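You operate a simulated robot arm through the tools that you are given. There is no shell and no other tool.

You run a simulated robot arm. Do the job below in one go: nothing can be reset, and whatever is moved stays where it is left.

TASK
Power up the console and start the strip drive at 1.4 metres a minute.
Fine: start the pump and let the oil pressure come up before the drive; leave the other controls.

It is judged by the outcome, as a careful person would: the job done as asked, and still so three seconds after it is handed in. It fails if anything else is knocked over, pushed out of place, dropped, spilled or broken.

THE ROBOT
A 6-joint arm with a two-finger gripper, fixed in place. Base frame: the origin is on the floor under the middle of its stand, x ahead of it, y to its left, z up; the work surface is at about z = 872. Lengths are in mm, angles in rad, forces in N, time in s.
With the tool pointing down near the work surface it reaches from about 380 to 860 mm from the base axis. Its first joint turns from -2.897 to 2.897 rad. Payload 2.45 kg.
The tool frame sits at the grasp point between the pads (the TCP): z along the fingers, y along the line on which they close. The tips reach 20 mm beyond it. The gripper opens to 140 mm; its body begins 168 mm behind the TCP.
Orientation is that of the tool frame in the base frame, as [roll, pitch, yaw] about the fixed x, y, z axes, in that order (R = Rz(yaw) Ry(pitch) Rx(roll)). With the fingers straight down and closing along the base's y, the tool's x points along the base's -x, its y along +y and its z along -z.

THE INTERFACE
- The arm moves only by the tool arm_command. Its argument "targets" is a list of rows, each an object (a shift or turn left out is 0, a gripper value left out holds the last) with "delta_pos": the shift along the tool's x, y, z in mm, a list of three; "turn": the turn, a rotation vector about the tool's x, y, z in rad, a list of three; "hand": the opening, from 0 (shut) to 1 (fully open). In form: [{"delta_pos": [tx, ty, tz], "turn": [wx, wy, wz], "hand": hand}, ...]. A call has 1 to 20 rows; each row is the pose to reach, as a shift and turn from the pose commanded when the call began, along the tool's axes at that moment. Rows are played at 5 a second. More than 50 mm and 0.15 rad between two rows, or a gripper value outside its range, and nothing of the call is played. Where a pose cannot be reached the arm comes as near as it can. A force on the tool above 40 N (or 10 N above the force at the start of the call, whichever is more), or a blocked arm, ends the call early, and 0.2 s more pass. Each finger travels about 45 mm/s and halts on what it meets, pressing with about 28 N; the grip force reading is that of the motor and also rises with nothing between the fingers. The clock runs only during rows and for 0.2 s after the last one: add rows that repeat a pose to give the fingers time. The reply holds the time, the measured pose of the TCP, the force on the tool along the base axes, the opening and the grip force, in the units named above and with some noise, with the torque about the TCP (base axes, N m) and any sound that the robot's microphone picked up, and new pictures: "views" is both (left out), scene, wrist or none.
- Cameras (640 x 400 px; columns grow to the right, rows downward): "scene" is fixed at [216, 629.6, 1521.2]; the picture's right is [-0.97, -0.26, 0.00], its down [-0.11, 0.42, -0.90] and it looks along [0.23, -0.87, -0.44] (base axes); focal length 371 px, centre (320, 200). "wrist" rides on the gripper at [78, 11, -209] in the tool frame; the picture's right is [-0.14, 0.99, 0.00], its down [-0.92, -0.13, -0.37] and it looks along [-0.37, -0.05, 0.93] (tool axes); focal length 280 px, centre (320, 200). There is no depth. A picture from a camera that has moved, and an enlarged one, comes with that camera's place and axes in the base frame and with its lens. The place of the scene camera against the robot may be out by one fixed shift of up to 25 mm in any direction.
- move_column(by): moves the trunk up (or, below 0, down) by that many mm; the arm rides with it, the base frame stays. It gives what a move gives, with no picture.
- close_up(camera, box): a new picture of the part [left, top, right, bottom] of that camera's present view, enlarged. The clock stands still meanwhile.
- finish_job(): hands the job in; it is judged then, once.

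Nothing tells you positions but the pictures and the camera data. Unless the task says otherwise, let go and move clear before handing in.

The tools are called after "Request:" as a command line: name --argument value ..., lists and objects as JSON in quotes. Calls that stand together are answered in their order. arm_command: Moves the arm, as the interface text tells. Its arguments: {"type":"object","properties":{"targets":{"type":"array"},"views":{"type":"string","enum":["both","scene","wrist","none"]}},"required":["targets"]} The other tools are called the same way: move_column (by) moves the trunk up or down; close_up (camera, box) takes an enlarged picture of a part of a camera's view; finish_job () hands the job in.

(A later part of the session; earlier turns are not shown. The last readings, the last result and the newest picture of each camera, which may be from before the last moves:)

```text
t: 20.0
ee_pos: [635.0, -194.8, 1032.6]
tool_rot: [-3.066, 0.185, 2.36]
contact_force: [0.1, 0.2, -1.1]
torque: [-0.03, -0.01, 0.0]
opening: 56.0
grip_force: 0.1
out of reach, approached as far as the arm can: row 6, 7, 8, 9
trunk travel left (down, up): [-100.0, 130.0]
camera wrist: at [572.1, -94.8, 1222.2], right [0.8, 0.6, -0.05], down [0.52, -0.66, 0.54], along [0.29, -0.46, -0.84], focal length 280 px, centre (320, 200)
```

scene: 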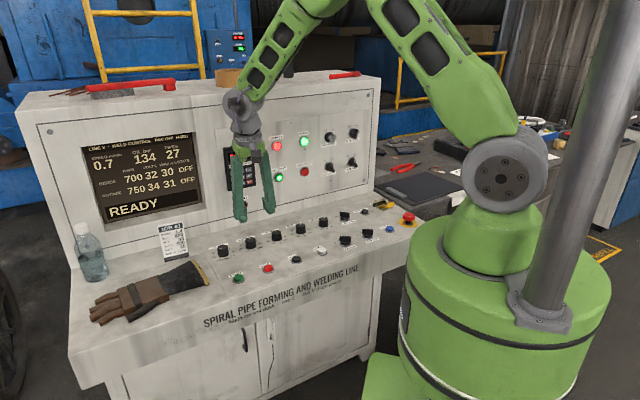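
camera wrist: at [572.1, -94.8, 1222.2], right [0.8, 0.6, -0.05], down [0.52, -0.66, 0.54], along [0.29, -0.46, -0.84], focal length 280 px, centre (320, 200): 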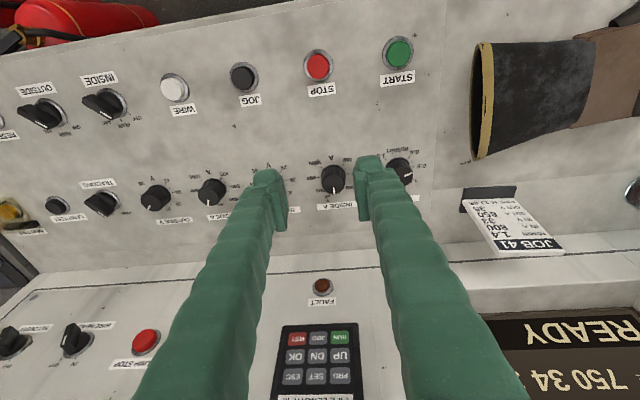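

The arm couldn't hold the tool fully vertical at this height, but the view is useful. I'll zoom in on the SPEED dial and START from here.

Request:
close_up --camera "wrist" --box '[300, 20, 460, 220]'

Request:
close_up --camera "wrist" --box '[360, 130, 440, 200]'

Request:
close_up --camera "scene" --box '[205, 230, 285, 290]'

```text
2.00 times, centred on (380, 120) of wrist
camera zoom: at [572.1, -94.8, 1222.2], right [0.8, 0.6, -0.05], down [0.52, -0.66, 0.54], along [0.29, -0.46, -0.84], focal length 561 px, centre (200, 360)
```

zoom: 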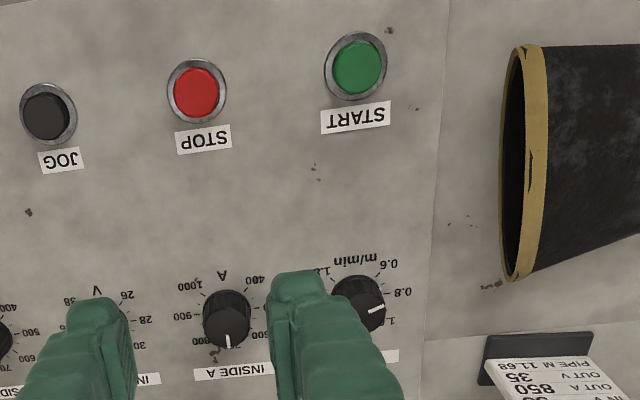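

```text
5.71 times, centred on (400, 165) of wrist
camera zoom: at [572.1, -94.8, 1222.2], right [0.8, 0.6, -0.05], down [0.52, -0.66, 0.54], along [0.29, -0.46, -0.84], focal length 1602 px, centre (-137, 400)
```

zoom: 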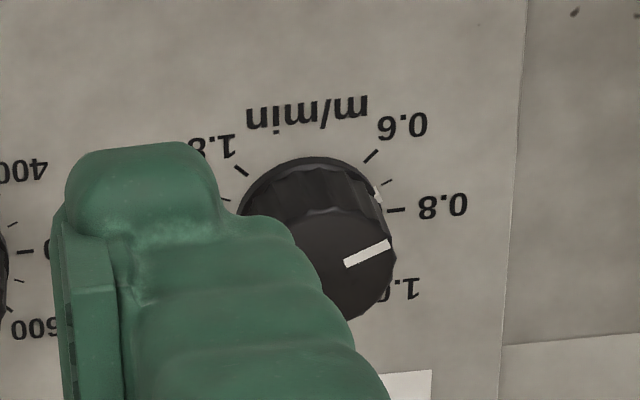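

```text
6.67 times, centred on (245, 260) of scene
camera zoom: at [216.0, 629.6, 1521.2], right [-0.97, -0.26, 0.0], down [-0.11, 0.42, -0.9], along [0.23, -0.87, -0.44], focal length 2472 px, centre (820, -200)
```

zoom: 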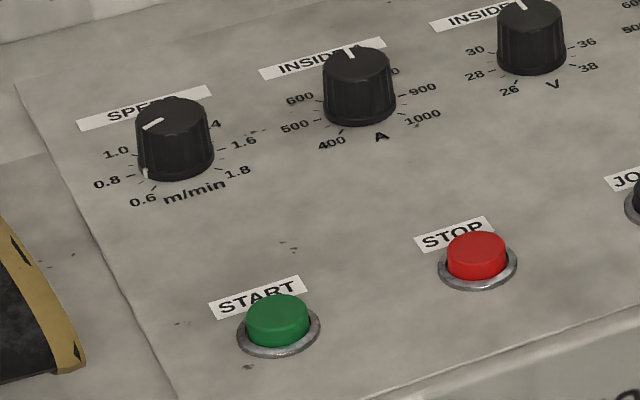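

I place START at about p≈401, n≈516, z≈871, and the SPEED knob top at about p≈399, n≈654, z≈905. I'll lower a little to get back to a reachable vertical pose.

Request:
arm_command --targets '[{"delta_pos": [0, 0, 20]}, {"delta_pos": [0, 0, 40]}, {"delta_pos": [0, 0, 60]}, {"delta_pos": [0, 0, 60]}]' --views "none"

```text
t: 21.0
ee_pos: [641.0, -207.1, 973.5]
tool_rot: [-3.064, 0.188, 2.36]
contact_force: [-0.4, -0.9, 0.1]
torque: [0.0, -0.04, 0.02]
opening: 56.0
grip_force: 0.0
trunk travel left (down, up): [-100.0, 130.0]
```

The commanded pose tracks the approached one. I'll now straighten the tool and move over the SPEED knob at a safe height.

Request:
arm_command --targets '[{"delta_pos": [-10.3, 18.7, 2], "turn": [-0.015, 0.037, 0]}, {"delta_pos": [-20.5, 37.4, 4], "turn": [-0.03, 0.075, 0]}, {"delta_pos": [-30.8, 56.1, 6], "turn": [-0.045, 0.112, 0]}, {"delta_pos": [-41, 74.8, 8], "turn": [-0.06, 0.15, 0]}, {"delta_pos": [-51.3, 93.5, 10], "turn": [-0.075, 0.187, 0]}, {"delta_pos": [-51.3, 93.5, 10], "turn": [-0.075, 0.187, 0]}]' --views "both"

```text
t: 22.4
ee_pos: [702.2, -173.6, 941.5]
tool_rot: [-3.035, 0.152, 2.36]
contact_force: [0.3, -0.2, 0.5]
torque: [-0.02, 0.0, 0.0]
opening: 55.8
grip_force: 0.0
out of reach, approached as far as the arm can: row 1, 2, 3, 4, 5, 6
trunk travel left (down, up): [-100.0, 130.0]
camera wrist: at [647.7, -72.3, 1135.1], right [0.8, 0.59, -0.08], down [0.54, -0.66, 0.52], along [0.25, -0.46, -0.85], focal length 280 px, centre (320, 200)
```

scene: 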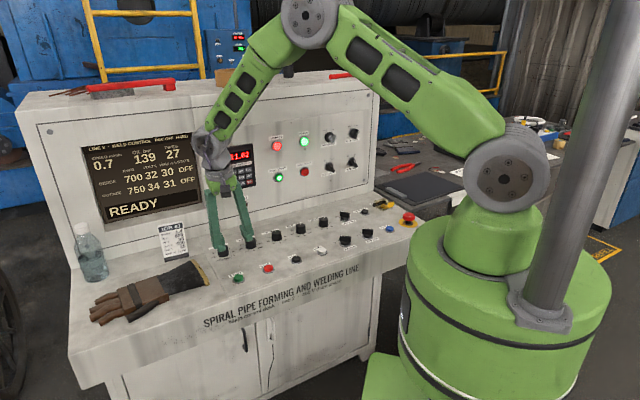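
wrist: 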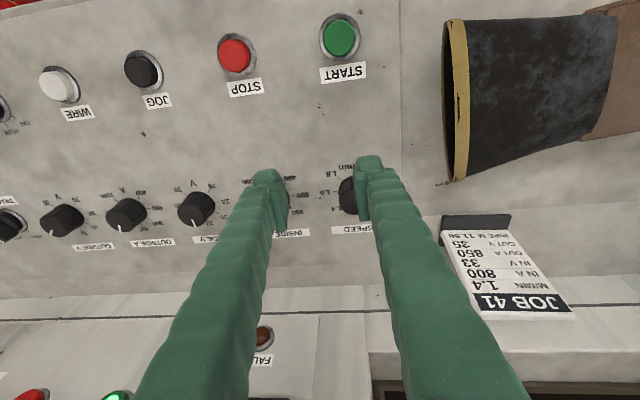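

The arm stopped short again with a residual tilt, so I'll look at its posture to see what limits it.

Request:
close_up --camera "scene" --box '[180, 0, 560, 260]'

Request:
close_up --camera "scene" --box '[180, 100, 300, 270]'

```text
1.54 times, centred on (370, 130) of scene
camera zoom: at [216.0, 629.6, 1521.2], right [-0.97, -0.26, 0.0], down [-0.11, 0.42, -0.9], along [0.23, -0.87, -0.44], focal length 571 px, centre (243, 308)
```

zoom: 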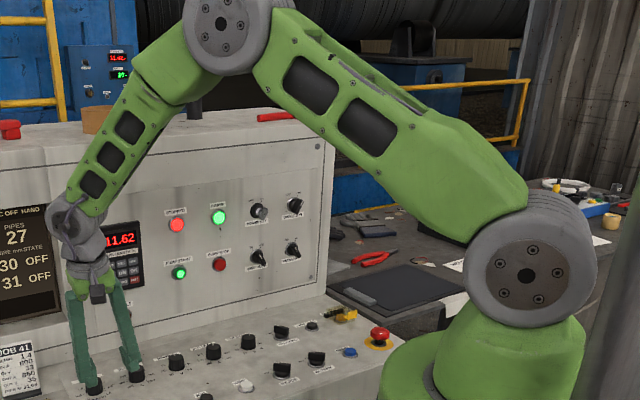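

```text
2.35 times, centred on (240, 185) of scene
camera zoom: at [216.0, 629.6, 1521.2], right [-0.97, -0.26, 0.0], down [-0.11, 0.42, -0.9], along [0.23, -0.87, -0.44], focal length 873 px, centre (508, 235)
```

zoom: 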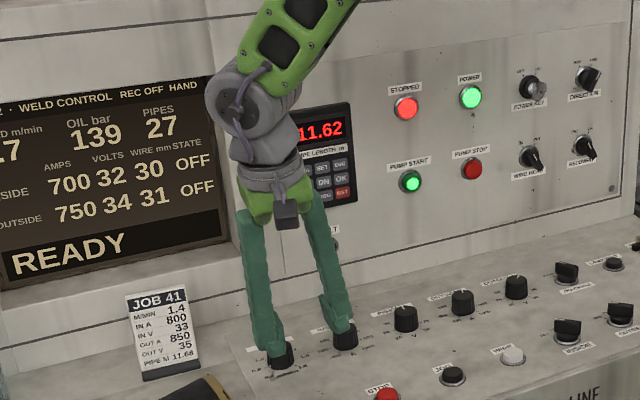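

The tilt is mostly sideways relative to the arm plane, which suggests the last joint is near its limit. I'll rise clear and unwind the tool about its own axis, since the knob is round and the yaw doesn't matter.

Request:
arm_command --targets '[{"delta_pos": [0, 0, -20]}, {"delta_pos": [0, 0, -40]}, {"delta_pos": [0, 0, -40], "turn": [0, 0, -0.13]}, {"delta_pos": [0, 0, -40], "turn": [0, 0, -0.26]}, {"delta_pos": [0, 0, -40], "turn": [0, 0, -0.39]}, {"delta_pos": [0, 0, -40], "turn": [0, 0, -0.52]}, {"delta_pos": [0, 0, -40], "turn": [0, 0, -0.65]}, {"delta_pos": [0, 0, -40], "turn": [0, 0, -0.78]}, {"delta_pos": [0, 0, -40], "turn": [0, 0, -0.78]}]' --views "none"

```text
t: 24.4
ee_pos: [701.4, -160.0, 978.7]
tool_rot: [-2.951, 0.05, 3.066]
contact_force: [0.4, 0.1, 0.0]
torque: [-0.02, 0.0, 0.0]
opening: 56.0
grip_force: 0.1
out of reach, approached as far as the arm can: row 8, 9
trunk travel left (down, up): [-100.0, 130.0]
```

The likely cause is a wrist singularity: the arm crossed it sideways and left the forearm roll near its limit. I'll retrace that move, then cross back in the arm's own plane as I did at the beginning.

Request:
arm_command --targets '[{"delta_pos": [10, -8.2, -5.7], "turn": [0, 0, 0.118]}, {"delta_pos": [20, -16.3, -11.5], "turn": [0, 0, 0.236]}, {"delta_pos": [30, -24.5, -17.2], "turn": [0, 0, 0.354]}, {"delta_pos": [40, -32.7, -22.9], "turn": [0, 0, 0.472]}, {"delta_pos": [50, -40.8, -28.7], "turn": [0, 0, 0.59]}, {"delta_pos": [60, -49, -34.4], "turn": [0, 0, 0.705]}, {"delta_pos": [60, -49, -34.4], "turn": [0, 0, 0.705]}]' --views "none"

```text
t: 26.0
ee_pos: [637.7, -197.3, 1018.4]
tool_rot: [-3.028, 0.16, 2.365]
contact_force: [0.6, -0.3, -0.7]
torque: [-0.01, -0.03, 0.01]
opening: 56.0
grip_force: 0.1
trunk travel left (down, up): [-100.0, 130.0]
```

That pose was reached cleanly. Now I'll tilt back outward towards the panel attitude to unwind the forearm.

Request:
arm_command --targets '[{"delta_pos": [-2.4, -14.6, -5.9], "turn": [-0.0132, -0.1108, 0.0063]}, {"delta_pos": [-4.7, -29.3, -11.7], "turn": [-0.0264, -0.2215, 0.0125]}, {"delta_pos": [-7.1, -43.9, -17.6], "turn": [-0.0396, -0.3323, 0.0188]}, {"delta_pos": [-9.4, -58.6, -23.4], "turn": [-0.0528, -0.443, 0.025]}, {"delta_pos": [-11.8, -73.2, -29.3], "turn": [-0.066, -0.5538, 0.0313]}, {"delta_pos": [-14.1, -87.8, -35.1], "turn": [-0.0791, -0.6645, 0.0375]}, {"delta_pos": [-16.5, -102.5, -41], "turn": [-0.0923, -0.7753, 0.0438]}, {"delta_pos": [-18.8, -117.1, -46.8], "turn": [-0.1055, -0.886, 0.05]}, {"delta_pos": [-18.8, -117.1, -46.8], "turn": [-0.1055, -0.886, 0.05]}]' --views "scene"

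```text
t: 28.0
ee_pos: [565.6, -281.5, 1080.5]
tool_rot: [-3.141, 1.047, 2.366]
contact_force: [0.1, -0.5, -0.9]
torque: [0.01, -0.03, 0.02]
opening: 56.0
grip_force: 0.2
trunk travel left (down, up): [-100.0, 130.0]
```

scene: 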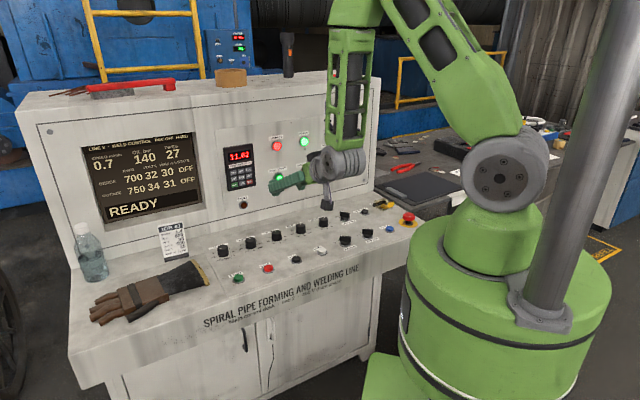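

Request:
arm_command --targets '[{"turn": [-0.0903, 0, -0.0522]}, {"turn": [-0.1807, 0, -0.1043]}, {"turn": [-0.271, 0, -0.1565]}, {"turn": [-0.271, 0, -0.1565]}]' --views "none"

```text
t: 29.0
ee_pos: [573.6, -286.7, 1077.9]
tool_rot: [3.142, 1.044, 2.679]
contact_force: [-0.5, 0.3, 0.9]
torque: [0.0, -0.04, -0.02]
opening: 55.6
grip_force: 0.1
out of reach, approached as far as the arm can: row 1, 2, 3, 4
trunk travel left (down, up): [-100.0, 130.0]
```

The tool now lies in the arm's plane, and the small shortfall was only the elbow's fold limit. I'll cross to vertical in-plane from here.

Request:
arm_command --targets '[{"delta_pos": [-6, 0, -3.4], "turn": [0, 0.131, 0]}, {"delta_pos": [-11.9, 0, -6.9], "turn": [0, 0.261, 0]}, {"delta_pos": [-17.9, 0, -10.3], "turn": [0, 0.392, 0]}, {"delta_pos": [-23.8, 0, -13.8], "turn": [0, 0.522, 0]}, {"delta_pos": [-29.8, 0, -17.2], "turn": [0, 0.653, 0]}, {"delta_pos": [-35.7, 0, -20.6], "turn": [0, 0.783, 0]}, {"delta_pos": [-41.7, 0, -24.1], "turn": [0, 0.914, 0]}, {"delta_pos": [-47.6, 0, -27.5], "turn": [0, 1.044, 0]}, {"delta_pos": [-47.6, 0, -27.5], "turn": [0, 1.044, 0]}]' --views "both"

```text
t: 31.0
ee_pos: [574.1, -287.0, 1133.9]
tool_rot: [-3.141, 0.003, 2.679]
contact_force: [0.0, -0.6, 0.8]
torque: [0.0, 0.03, 0.01]
opening: 56.0
grip_force: 0.1
out of reach, approached as far as the arm can: row 4
trunk travel left (down, up): [-100.0, 130.0]
camera wrist: at [507.8, -242.1, 1343.8], right [0.57, 0.82, 0.0], down [0.77, -0.53, 0.37], along [0.3, -0.21, -0.93], focal length 280 px, centre (320, 200)
```

scene: 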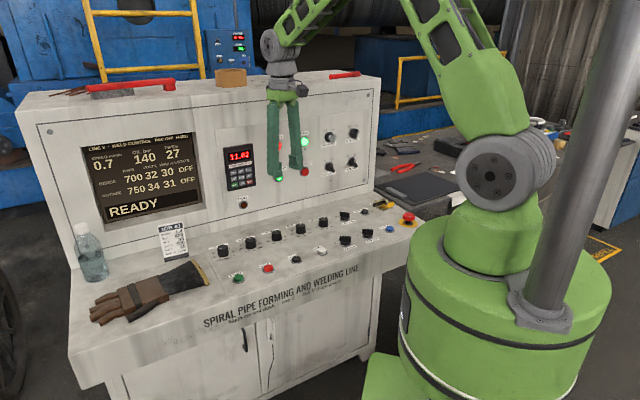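
wrist: 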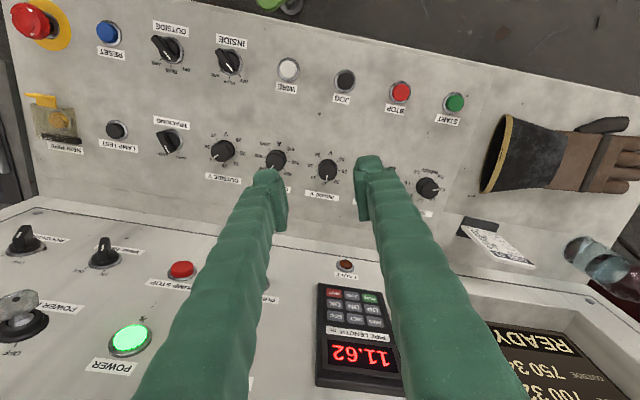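

The tool is vertical again and on the right branch. Now I'll move above the SPEED knob at a safe height and look.

Request:
arm_command --targets '[{"delta_pos": [-13.1, 21.4, 19.3]}, {"delta_pos": [-26.3, 42.9, 38.5]}, {"delta_pos": [-39.4, 64.3, 57.8]}, {"delta_pos": [-52.5, 85.8, 77]}, {"delta_pos": [-65.6, 107.2, 96.3]}, {"delta_pos": [-78.8, 128.6, 115.5]}, {"delta_pos": [-91.9, 150.1, 134.8]}, {"delta_pos": [-105, 171.5, 154]}, {"delta_pos": [-105, 171.5, 154]}]' --views "both"

```text
t: 33.0
ee_pos: [746.9, -182.9, 979.3]
tool_rot: [3.141, 0.002, 2.677]
contact_force: [0.8, -0.1, 0.3]
torque: [-0.02, 0.0, 0.01]
opening: 56.0
grip_force: 0.1
trunk travel left (down, up): [-100.0, 130.0]
camera wrist: at [681.1, -138.0, 1189.1], right [0.57, 0.82, 0.0], down [0.77, -0.53, 0.37], along [0.31, -0.21, -0.93], focal length 280 px, centre (320, 200)
```

scene: 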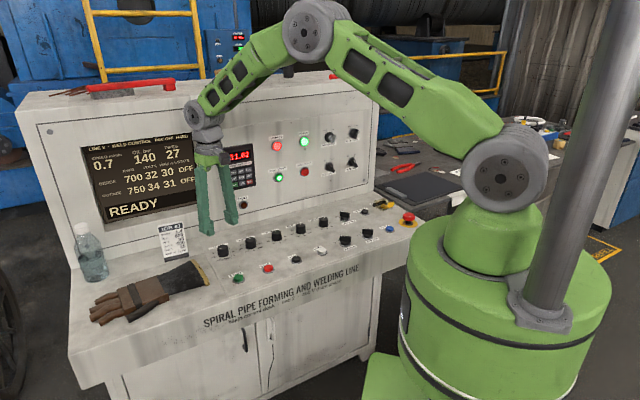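
wrist: 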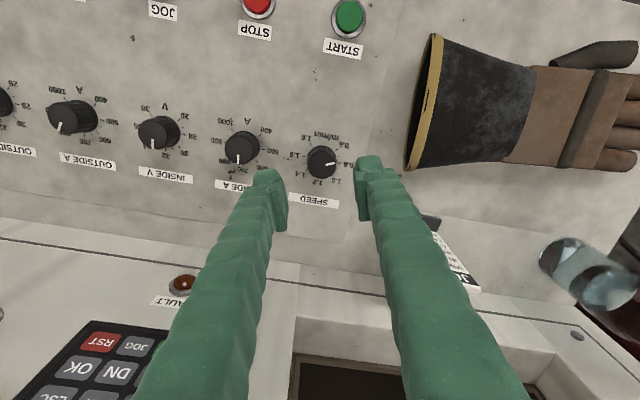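

Reached cleanly with the tool vertical over the SPEED knob. I'll zoom in to refine the centring.

Request:
close_up --camera "wrist" --box '[270, 110, 370, 220]'

Request:
close_up --camera "scene" --box '[180, 150, 290, 290]'

Request:
close_up --camera "wrist" --box '[220, 0, 420, 140]'

```text
3.64 times, centred on (320, 165) of wrist
camera zoom: at [681.1, -138.0, 1189.1], right [0.57, 0.82, 0.0], down [0.77, -0.53, 0.37], along [0.31, -0.21, -0.93], focal length 1020 px, centre (320, 327)
```

zoom: 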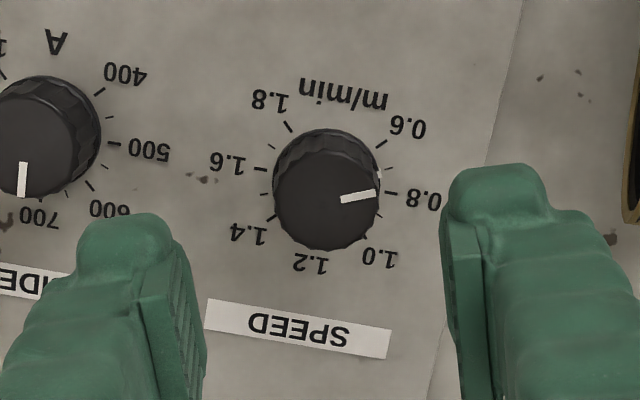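

```text
2.86 times, centred on (235, 220) of scene
camera zoom: at [216.0, 629.6, 1521.2], right [-0.97, -0.26, 0.0], down [-0.11, 0.42, -0.9], along [0.23, -0.87, -0.44], focal length 1060 px, centre (563, 143)
```

zoom: 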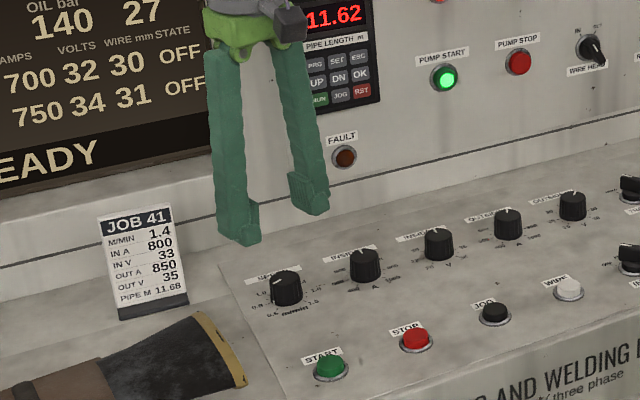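

```text
2.86 times, centred on (320, 70) of wrist
camera zoom: at [681.1, -138.0, 1189.1], right [0.57, 0.82, 0.0], down [0.77, -0.53, 0.37], along [0.31, -0.21, -0.93], focal length 801 px, centre (320, 571)
```

zoom: 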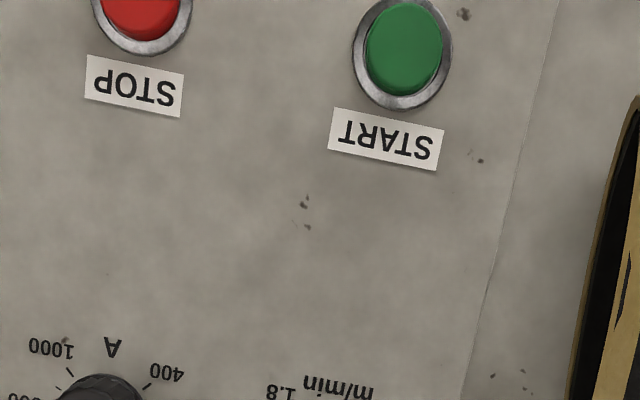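

The knob is 30 mm across with its top at z≈905. I'm about 4 mm off centre, so I'll correct that and wind the tool back about 88° at this height, so that one clockwise turn can cover the travel to 1.4.

Request:
arm_command --targets '[{"delta_pos": [3.8, 2.3, 0], "turn": [0, 0, -0.13]}, {"delta_pos": [3.8, 2.3, 0], "turn": [0, 0, -0.26]}, {"delta_pos": [3.8, 2.3, 0], "turn": [0, 0, -0.39]}, {"delta_pos": [3.8, 2.3, 0], "turn": [0, 0, -0.52]}, {"delta_pos": [3.8, 2.3, 0], "turn": [0, 0, -0.65]}, {"delta_pos": [3.8, 2.3, 0], "turn": [0, 0, -0.78]}, {"delta_pos": [3.8, 2.3, 0], "turn": [0, 0, -0.91]}, {"delta_pos": [3.8, 2.3, 0], "turn": [0, 0, -1.04]}, {"delta_pos": [3.8, 2.3, 0], "turn": [0, 0, -1.17]}, {"delta_pos": [3.8, 2.3, 0], "turn": [0, 0, -1.3]}, {"delta_pos": [3.8, 2.3, 0], "turn": [0, 0, -1.42]}, {"delta_pos": [3.8, 2.3, 0], "turn": [0, 0, -1.54]}, {"delta_pos": [3.8, 2.3, 0], "turn": [0, 0, -1.54]}]' --views "both"

Request:
close_up --camera "wrist" --box '[270, 110, 370, 220]'

```text
t: 35.8
ee_pos: [742.4, -177.1, 979.7]
tool_rot: [-3.14, 0.0, -2.064]
contact_force: [-1.3, 0.3, 0.3]
torque: [-0.03, 0.0, 0.02]
opening: 55.9
grip_force: 0.0
trunk travel left (down, up): [-100.0, 130.0]
camera wrist: at [695.2, -239.5, 1189.9], right [-0.81, 0.59, 0.0], down [0.55, 0.75, 0.37], along [0.22, 0.3, -0.93], focal length 280 px, centre (320, 200)
```

scene: 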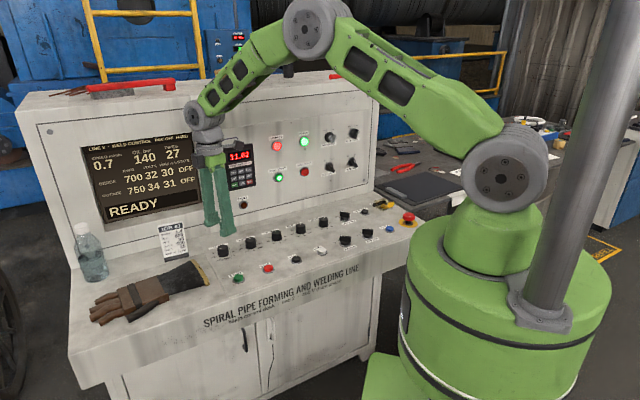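
wrist: 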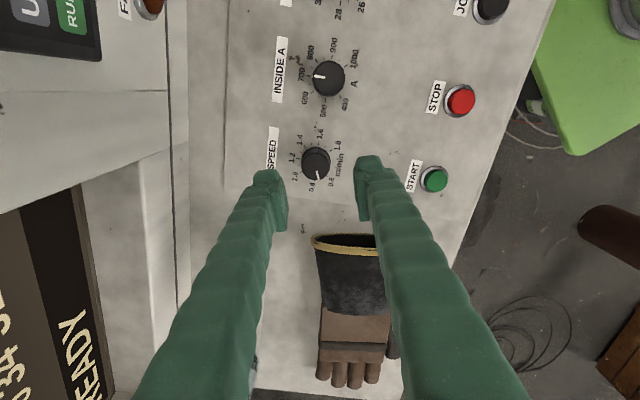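

```text
3.64 times, centred on (320, 165) of wrist
camera zoom: at [695.2, -239.5, 1189.9], right [-0.81, 0.59, 0.0], down [0.55, 0.75, 0.37], along [0.22, 0.3, -0.93], focal length 1020 px, centre (320, 327)
```

zoom: 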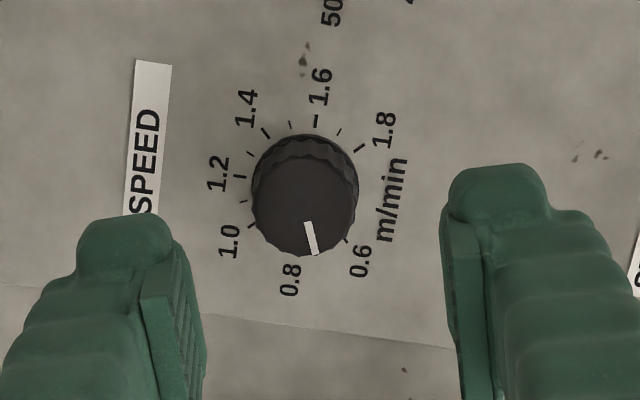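

The whole dial is visible and the pointer sits midway between 0.6 and 0.8. I'll fine-centre, add a ~3° tilt to match the desk slope, and lower the open fingers around the knob.

Request:
arm_command --targets '[{"delta_pos": [2.1, -3.6, 20], "turn": [0.024, 0.007, 0]}, {"delta_pos": [2.1, -3.6, 40], "turn": [0.048, 0.0144, 0]}, {"delta_pos": [2.1, -3.6, 55], "turn": [0.048, 0.0144, 0]}, {"delta_pos": [2.1, -3.6, 65], "turn": [0.048, 0.0144, 0]}, {"delta_pos": [2.1, -3.6, 71], "turn": [0.048, 0.0144, 0]}, {"delta_pos": [2.1, -3.6, 76], "turn": [0.048, 0.0144, 0]}, {"delta_pos": [2.1, -3.6, 76], "turn": [0.048, 0.0144, 0]}]' --views "both"

Request:
close_up --camera "wrist" --box '[260, 130, 380, 250]'

Request:
close_up --camera "scene" --box '[180, 190, 290, 280]'

```text
t: 37.4
ee_pos: [746.7, -179.9, 904.7]
tool_rot: [-3.09, -0.014, -2.065]
contact_force: [0.8, 0.0, -1.0]
torque: [0.02, 0.01, 0.02]
opening: 56.0
grip_force: 0.1
trunk travel left (down, up): [-100.0, 130.0]
camera wrist: at [690.8, -235.7, 1114.6], right [-0.81, 0.59, -0.05], down [0.54, 0.76, 0.36], along [0.25, 0.26, -0.93], focal length 280 px, centre (320, 200)
```

scene: 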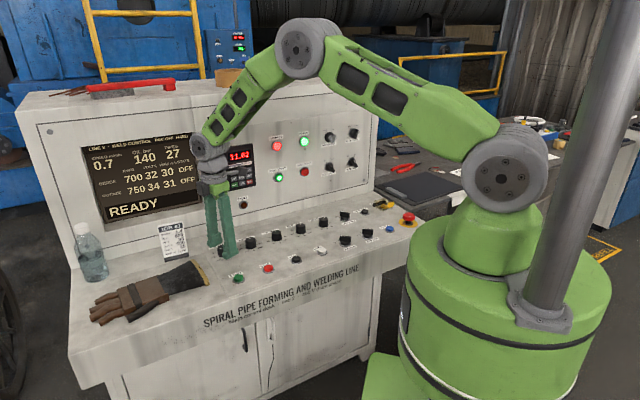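
wrist: 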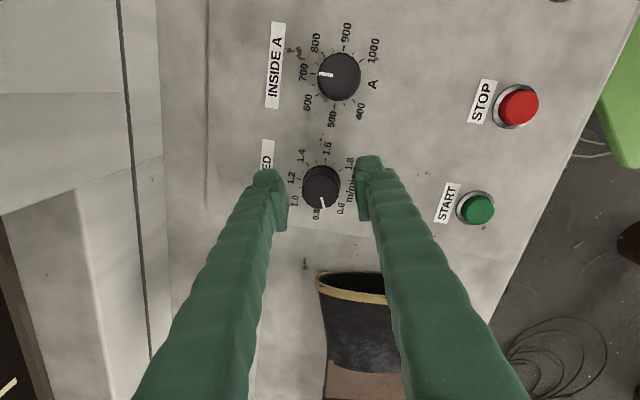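

```text
3.33 times, centred on (320, 190) of wrist
camera zoom: at [690.8, -235.7, 1114.6], right [-0.81, 0.59, -0.05], down [0.54, 0.76, 0.36], along [0.25, 0.26, -0.93], focal length 935 px, centre (320, 233)
```

zoom: 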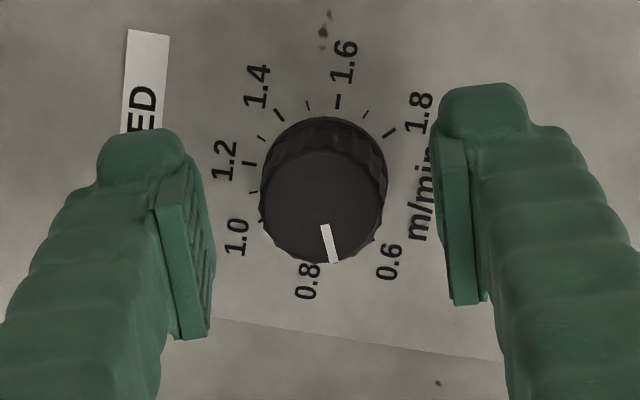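

```text
4.44 times, centred on (235, 235) of scene
camera zoom: at [216.0, 629.6, 1521.2], right [-0.97, -0.26, 0.0], down [-0.11, 0.42, -0.9], along [0.23, -0.87, -0.44], focal length 1648 px, centre (698, 44)
```

zoom: 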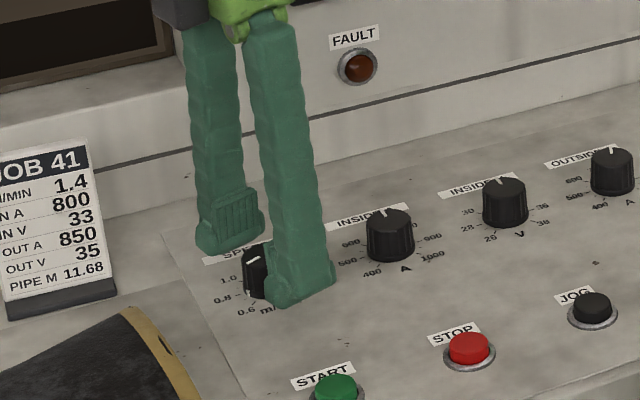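

The knob is within about 2 mm of the pad centre. I'll trim that and close on it.

Request:
arm_command --targets '[{"delta_pos": [1.5, 1.4, 0], "hand": 0.4}, {"delta_pos": [1.5, 1.4, 0], "hand": 0.3}, {"delta_pos": [1.5, 1.4, 0], "hand": 0.2}, {"delta_pos": [1.5, 1.4, 0], "hand": 0.1}, {"delta_pos": [1.5, 1.4, 0], "hand": 0.1}, {"delta_pos": [1.5, 1.4, 0], "hand": 0.1}]' --views "wrist"

Request:
close_up --camera "wrist" --box '[260, 130, 380, 250]'

```text
t: 38.8
ee_pos: [744.2, -182.5, 904.7]
tool_rot: [-3.09, -0.014, -2.065]
contact_force: [7.2, -4.2, 0.7]
torque: [0.0, -0.01, -0.01]
opening: 30.4
grip_force: 44.3
trunk travel left (down, up): [-100.0, 130.0]
camera wrist: at [689.2, -237.3, 1114.6], right [-0.81, 0.59, -0.05], down [0.54, 0.76, 0.36], along [0.25, 0.26, -0.93], focal length 280 px, centre (320, 200)
```

wrist: 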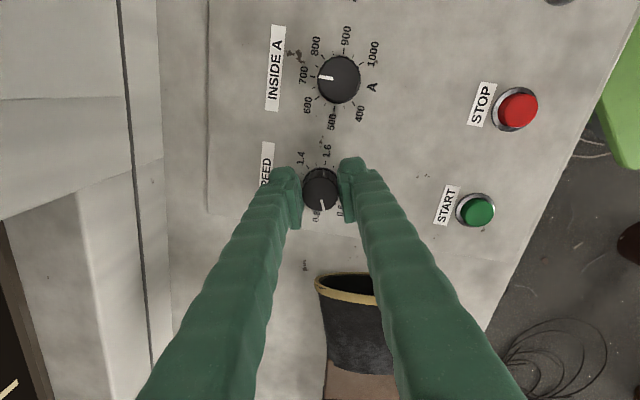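

```text
3.33 times, centred on (320, 190) of wrist
camera zoom: at [689.2, -237.3, 1114.6], right [-0.81, 0.59, -0.05], down [0.54, 0.76, 0.36], along [0.25, 0.26, -0.93], focal length 935 px, centre (320, 233)
```

zoom: 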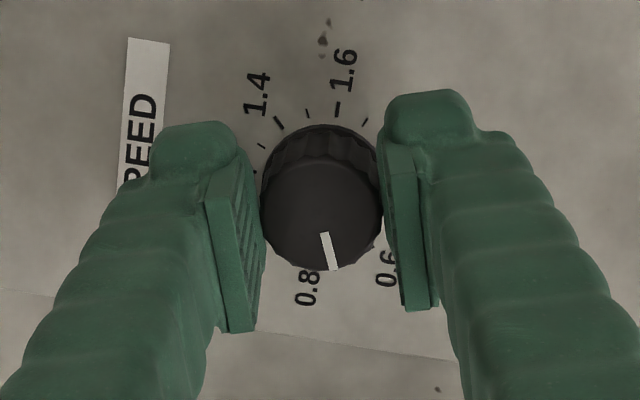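

The grip on the knob is good (30 mm). I'll turn it clockwise about 1.2 rad and check the display.

Request:
arm_command --targets '[{"delta_pos": [0, -0.6, 0], "turn": [0, 0, 0.1]}, {"delta_pos": [0, -0.6, 0], "turn": [0, 0, 0.2]}, {"delta_pos": [0, -0.6, 0], "turn": [0, 0, 0.3]}, {"delta_pos": [0, -0.6, 0], "turn": [0, 0, 0.4]}, {"delta_pos": [0, -0.6, 0], "turn": [0, 0, 0.5]}, {"delta_pos": [0, -0.6, 0], "turn": [0, 0, 0.6]}, {"delta_pos": [0, -0.6, 0], "turn": [0, 0, 0.7]}, {"delta_pos": [0, -0.6, 0], "turn": [0, 0, 0.8]}, {"delta_pos": [0, -0.6, 0], "turn": [0, 0, 0.9]}, {"delta_pos": [0, -0.6, 0], "turn": [0, 0, 1.0]}, {"delta_pos": [0, -0.6, 0], "turn": [0, 0, 1.1]}, {"delta_pos": [0, -0.6, 0], "turn": [0, 0, 1.2]}, {"delta_pos": [0, -0.6, 0], "turn": [0, 0, 1.2]}]' --views "both"

Request:
close_up --camera "wrist" --box '[260, 130, 380, 250]'

Request:
close_up --camera "scene" --box '[75, 130, 215, 235]'

```text
t: 41.6
ee_pos: [743.1, -179.8, 905.5]
tool_rot: [-3.111, 0.042, 3.018]
contact_force: [-1.3, 20.6, 1.5]
torque: [0.36, 0.06, 0.01]
opening: 30.1
grip_force: 44.6
trunk travel left (down, up): [-100.0, 130.0]
camera wrist: at [658.9, -151.1, 1110.4], right [0.26, 0.97, -0.03], down [0.88, -0.23, 0.41], along [0.39, -0.13, -0.91], focal length 280 px, centre (320, 200)
```

scene: 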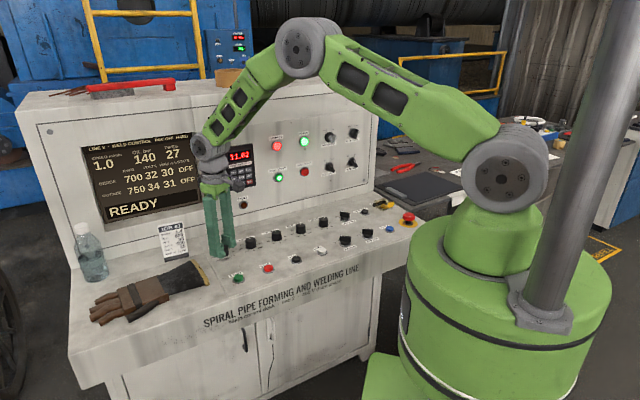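
wrist: 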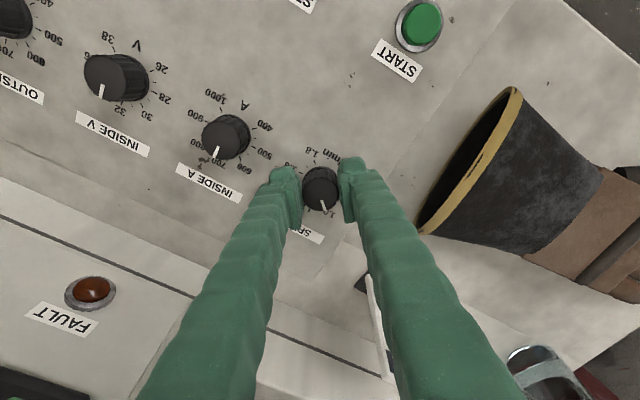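

```text
3.33 times, centred on (320, 190) of wrist
camera zoom: at [658.9, -151.1, 1110.4], right [0.26, 0.97, -0.03], down [0.88, -0.23, 0.41], along [0.39, -0.13, -0.91], focal length 935 px, centre (320, 233)
```

zoom: 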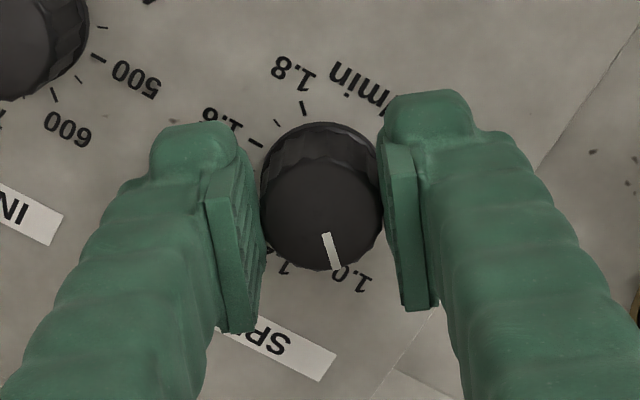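

```text
3.81 times, centred on (145, 182) of scene
camera zoom: at [216.0, 629.6, 1521.2], right [-0.97, -0.26, 0.0], down [-0.11, 0.42, -0.9], along [0.23, -0.87, -0.44], focal length 1413 px, centre (987, 267)
```

zoom: 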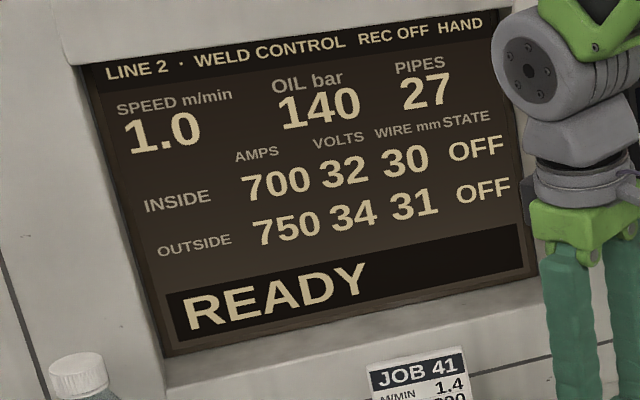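

No slip: the display went 0.7 → 1.0 for 1.2 rad, so the scale is 270° over 1.2 m/min. There's about 20 N of side load, so I'll ease it before turning on.

Request:
arm_command --targets '[{"delta_pos": [0, 0.8, 0]}, {"delta_pos": [0, 1.5, 0]}, {"delta_pos": [0, 1.5, 0]}]' --views "none"

```text
t: 42.4
ee_pos: [743.3, -179.3, 905.5]
tool_rot: [-3.107, 0.041, 3.018]
contact_force: [-5.6, 12.1, -3.3]
torque: [0.18, 0.11, 0.0]
opening: 30.2
grip_force: 44.6
trunk travel left (down, up): [-100.0, 130.0]
```

Request:
arm_command --targets '[{"delta_pos": [0, 2, 0], "turn": [0, 0, 0.1]}, {"delta_pos": [0, 2, 0], "turn": [0, 0, 0.2]}, {"delta_pos": [0, 2, 0], "turn": [0, 0, 0.3]}, {"delta_pos": [0, 2, 0], "turn": [0, 0, 0.4]}, {"delta_pos": [0, 2, 0], "turn": [0, 0, 0.5]}, {"delta_pos": [0, 2, 0], "turn": [0, 0, 0.6]}, {"delta_pos": [0, 2, 0], "turn": [0, 0, 0.7]}, {"delta_pos": [0, 2, 0], "turn": [0, 0, 0.8]}, {"delta_pos": [0, 2, 0], "turn": [0, 0, 0.9]}, {"delta_pos": [0, 2, 0], "turn": [0, 0, 1.0]}, {"delta_pos": [0, 2, 0], "turn": [0, 0, 1.1]}, {"delta_pos": [0, 2, 0], "turn": [0, 0, 1.2]}, {"delta_pos": [0, 2, 0], "turn": [0, 0, 1.2]}]' --views "both"

Request:
close_up --camera "wrist" --box '[260, 130, 380, 250]'

Request:
close_up --camera "scene" --box '[75, 130, 215, 235]'

```text
t: 45.2
ee_pos: [744.9, -176.9, 905.2]
tool_rot: [3.112, 0.045, 1.817]
contact_force: [3.7, -1.1, 3.2]
torque: [-0.15, -0.02, 0.01]
opening: 29.8
grip_force: 45.5
trunk travel left (down, up): [-100.0, 130.0]
camera wrist: at [727.7, -91.3, 1111.3], right [0.99, 0.11, 0.04], down [0.08, -0.91, 0.41], along [0.08, -0.4, -0.91], focal length 280 px, centre (320, 200)
```

scene: 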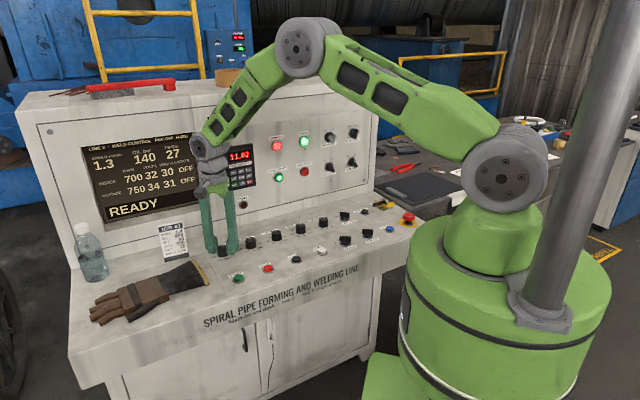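
wrist: 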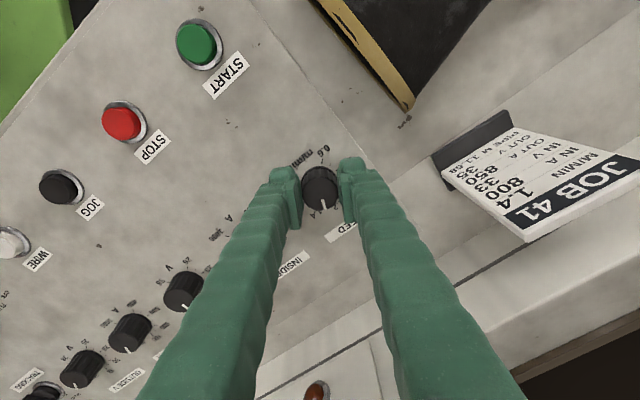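

```text
3.33 times, centred on (320, 190) of wrist
camera zoom: at [727.7, -91.3, 1111.3], right [0.99, 0.11, 0.04], down [0.08, -0.91, 0.41], along [0.08, -0.4, -0.91], focal length 935 px, centre (320, 233)
```

zoom: 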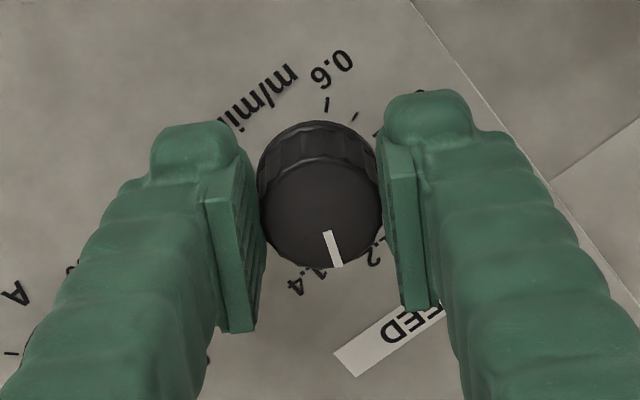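

```text
3.81 times, centred on (145, 182) of scene
camera zoom: at [216.0, 629.6, 1521.2], right [-0.97, -0.26, 0.0], down [-0.11, 0.42, -0.9], along [0.23, -0.87, -0.44], focal length 1413 px, centre (987, 267)
```

zoom: 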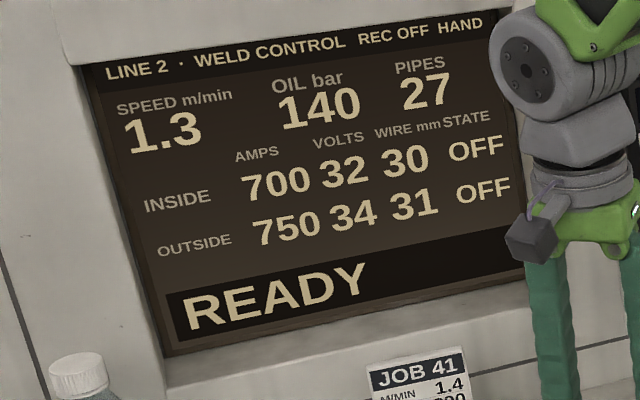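

Display reads 1.3. From the tick geometry I put the start at about 0.693, so about 0.376 rad remains. I'll bracket the 1.3→1.4 changeover to verify that.

Request:
arm_command --targets '[{"turn": [0, 0, 0.05]}, {"turn": [0, 0, 0.1]}, {"turn": [0, 0, 0.15]}, {"turn": [0, 0, 0.15]}]' --views "none"

Request:
close_up --camera "scene" --box '[75, 130, 215, 235]'

```text
t: 46.2
ee_pos: [745.1, -178.1, 905.6]
tool_rot: [3.106, 0.042, 1.667]
contact_force: [10.3, 1.0, 5.8]
torque: [-0.06, -0.08, 0.02]
opening: 29.9
grip_force: 45.5
trunk travel left (down, up): [-100.0, 130.0]
```

```text
3.81 times, centred on (145, 182) of scene
camera zoom: at [216.0, 629.6, 1521.2], right [-0.97, -0.26, 0.0], down [-0.11, 0.42, -0.9], along [0.23, -0.87, -0.44], focal length 1413 px, centre (987, 267)
```

zoom: 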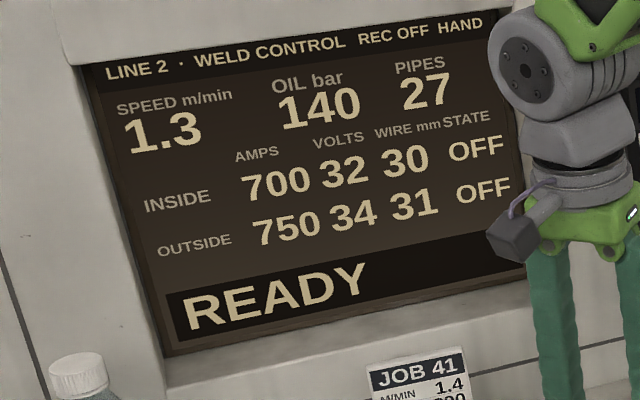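

Request:
arm_command --targets '[{"turn": [0, 0, 0.035]}, {"turn": [0, 0, 0.07]}, {"turn": [0, 0, 0.07]}]' --views "none"

Request:
close_up --camera "scene" --box '[75, 130, 215, 235]'

```text
t: 47.0
ee_pos: [746.0, -176.6, 905.4]
tool_rot: [3.103, 0.038, 1.596]
contact_force: [16.7, 6.2, 9.4]
torque: [0.04, -0.17, 0.03]
opening: 30.1
grip_force: 45.4
trunk travel left (down, up): [-100.0, 130.0]
```

```text
3.81 times, centred on (145, 182) of scene
camera zoom: at [216.0, 629.6, 1521.2], right [-0.97, -0.26, 0.0], down [-0.11, 0.42, -0.9], along [0.23, -0.87, -0.44], focal length 1413 px, centre (987, 267)
```

zoom: 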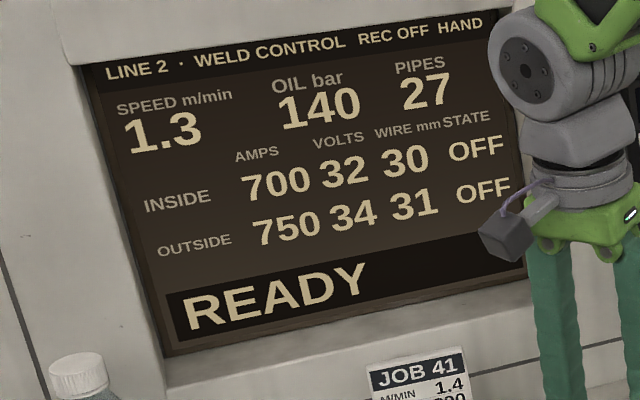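

Still 1.3. I'll continue in small steps and relieve the side load.

Request:
arm_command --targets '[{"delta_pos": [0.5, 1, -0.5], "turn": [0, 0, 0.02]}, {"delta_pos": [0.8, 2, -1], "turn": [0, 0, 0.04]}, {"delta_pos": [0.8, 2, -1], "turn": [0, 0, 0.04]}]' --views "none"

Request:
close_up --camera "scene" --box '[75, 130, 215, 235]'

Request:
close_up --camera "wrist" --box '[260, 130, 380, 250]'

```text
t: 47.8
ee_pos: [745.8, -178.1, 905.5]
tool_rot: [3.104, 0.037, 1.557]
contact_force: [11.9, -6.2, 1.5]
torque: [-0.5, -0.03, -0.01]
opening: 30.0
grip_force: 45.0
trunk travel left (down, up): [-100.0, 130.0]
```

```text
3.81 times, centred on (145, 182) of scene
camera zoom: at [216.0, 629.6, 1521.2], right [-0.97, -0.26, 0.0], down [-0.11, 0.42, -0.9], along [0.23, -0.87, -0.44], focal length 1413 px, centre (987, 267)
```

zoom: 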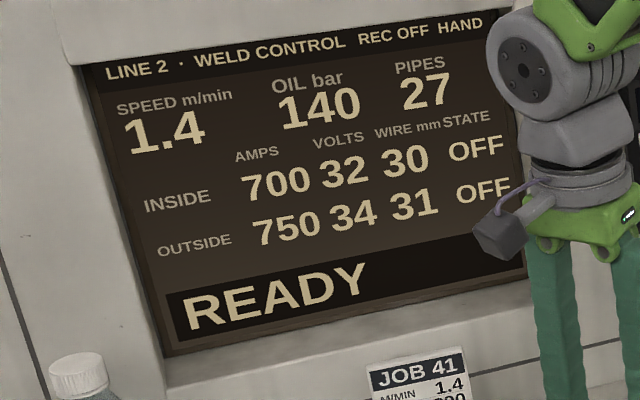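

```text
3.33 times, centred on (320, 190) of wrist
camera zoom: at [749.5, -91.7, 1112.1], right [0.99, -0.15, 0.04], down [-0.15, -0.9, 0.4], along [-0.02, -0.4, -0.92], focal length 935 px, centre (320, 233)
```

zoom: 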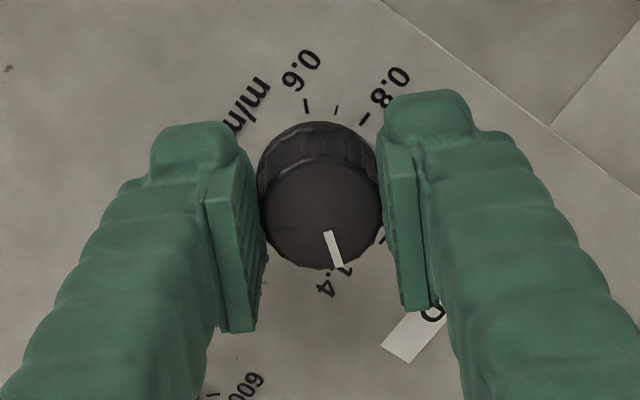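

It flipped to 1.4 right about here (the 1.35 edge). Another 0.18 rad should centre it on 1.40.

Request:
arm_command --targets '[{"delta_pos": [-0.5, 1, 0], "turn": [0, 0, 0.05]}, {"delta_pos": [-1, 1.8, 0], "turn": [0, 0, 0.1]}, {"delta_pos": [-1, 1.8, 0], "turn": [0, 0, 0.15]}, {"delta_pos": [-1, 1.8, 0], "turn": [0, 0, 0.18]}, {"delta_pos": [-1, 1.8, 0], "turn": [0, 0, 0.18]}]' --views "wrist"

Request:
close_up --camera "scene" --box '[75, 130, 215, 235]'

Request:
close_up --camera "wrist" --box '[260, 130, 380, 250]'

```text
t: 49.0
ee_pos: [745.6, -178.3, 904.3]
tool_rot: [3.1, 0.028, 1.377]
contact_force: [-5.0, -1.4, -1.1]
torque: [-0.03, 0.2, -0.02]
opening: 30.0
grip_force: 44.9
trunk travel left (down, up): [-100.0, 130.0]
camera wrist: at [764.1, -95.4, 1112.8], right [0.94, -0.32, 0.04], down [-0.32, -0.87, 0.39], along [-0.09, -0.38, -0.92], focal length 280 px, centre (320, 200)
```

wrist: 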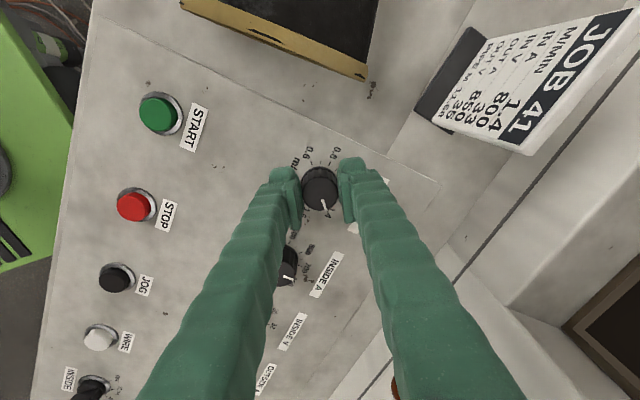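

```text
3.81 times, centred on (145, 182) of scene
camera zoom: at [216.0, 629.6, 1521.2], right [-0.97, -0.26, 0.0], down [-0.11, 0.42, -0.9], along [0.23, -0.87, -0.44], focal length 1413 px, centre (987, 267)
```

zoom: 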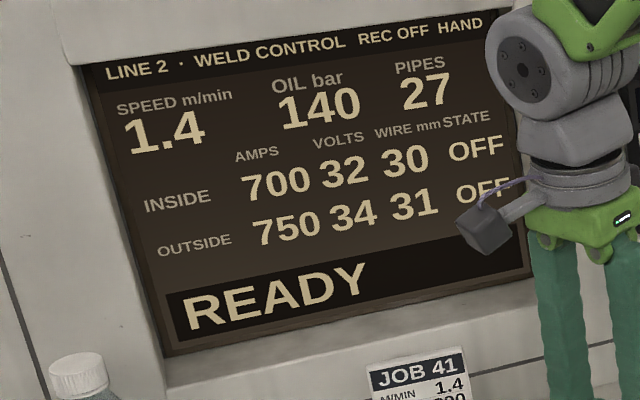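

```text
3.33 times, centred on (320, 190) of wrist
camera zoom: at [764.1, -95.4, 1112.8], right [0.94, -0.32, 0.04], down [-0.32, -0.87, 0.39], along [-0.09, -0.38, -0.92], focal length 935 px, centre (320, 233)
```

zoom: 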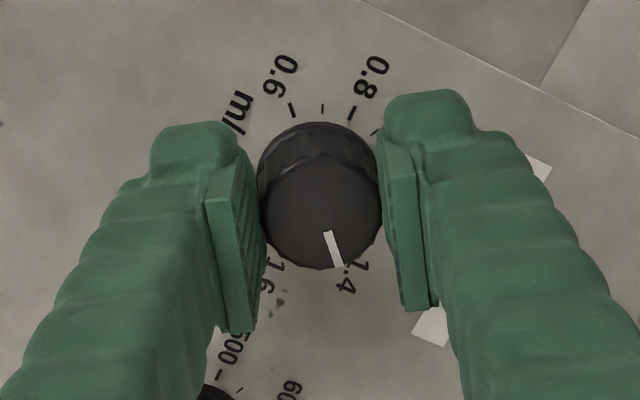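

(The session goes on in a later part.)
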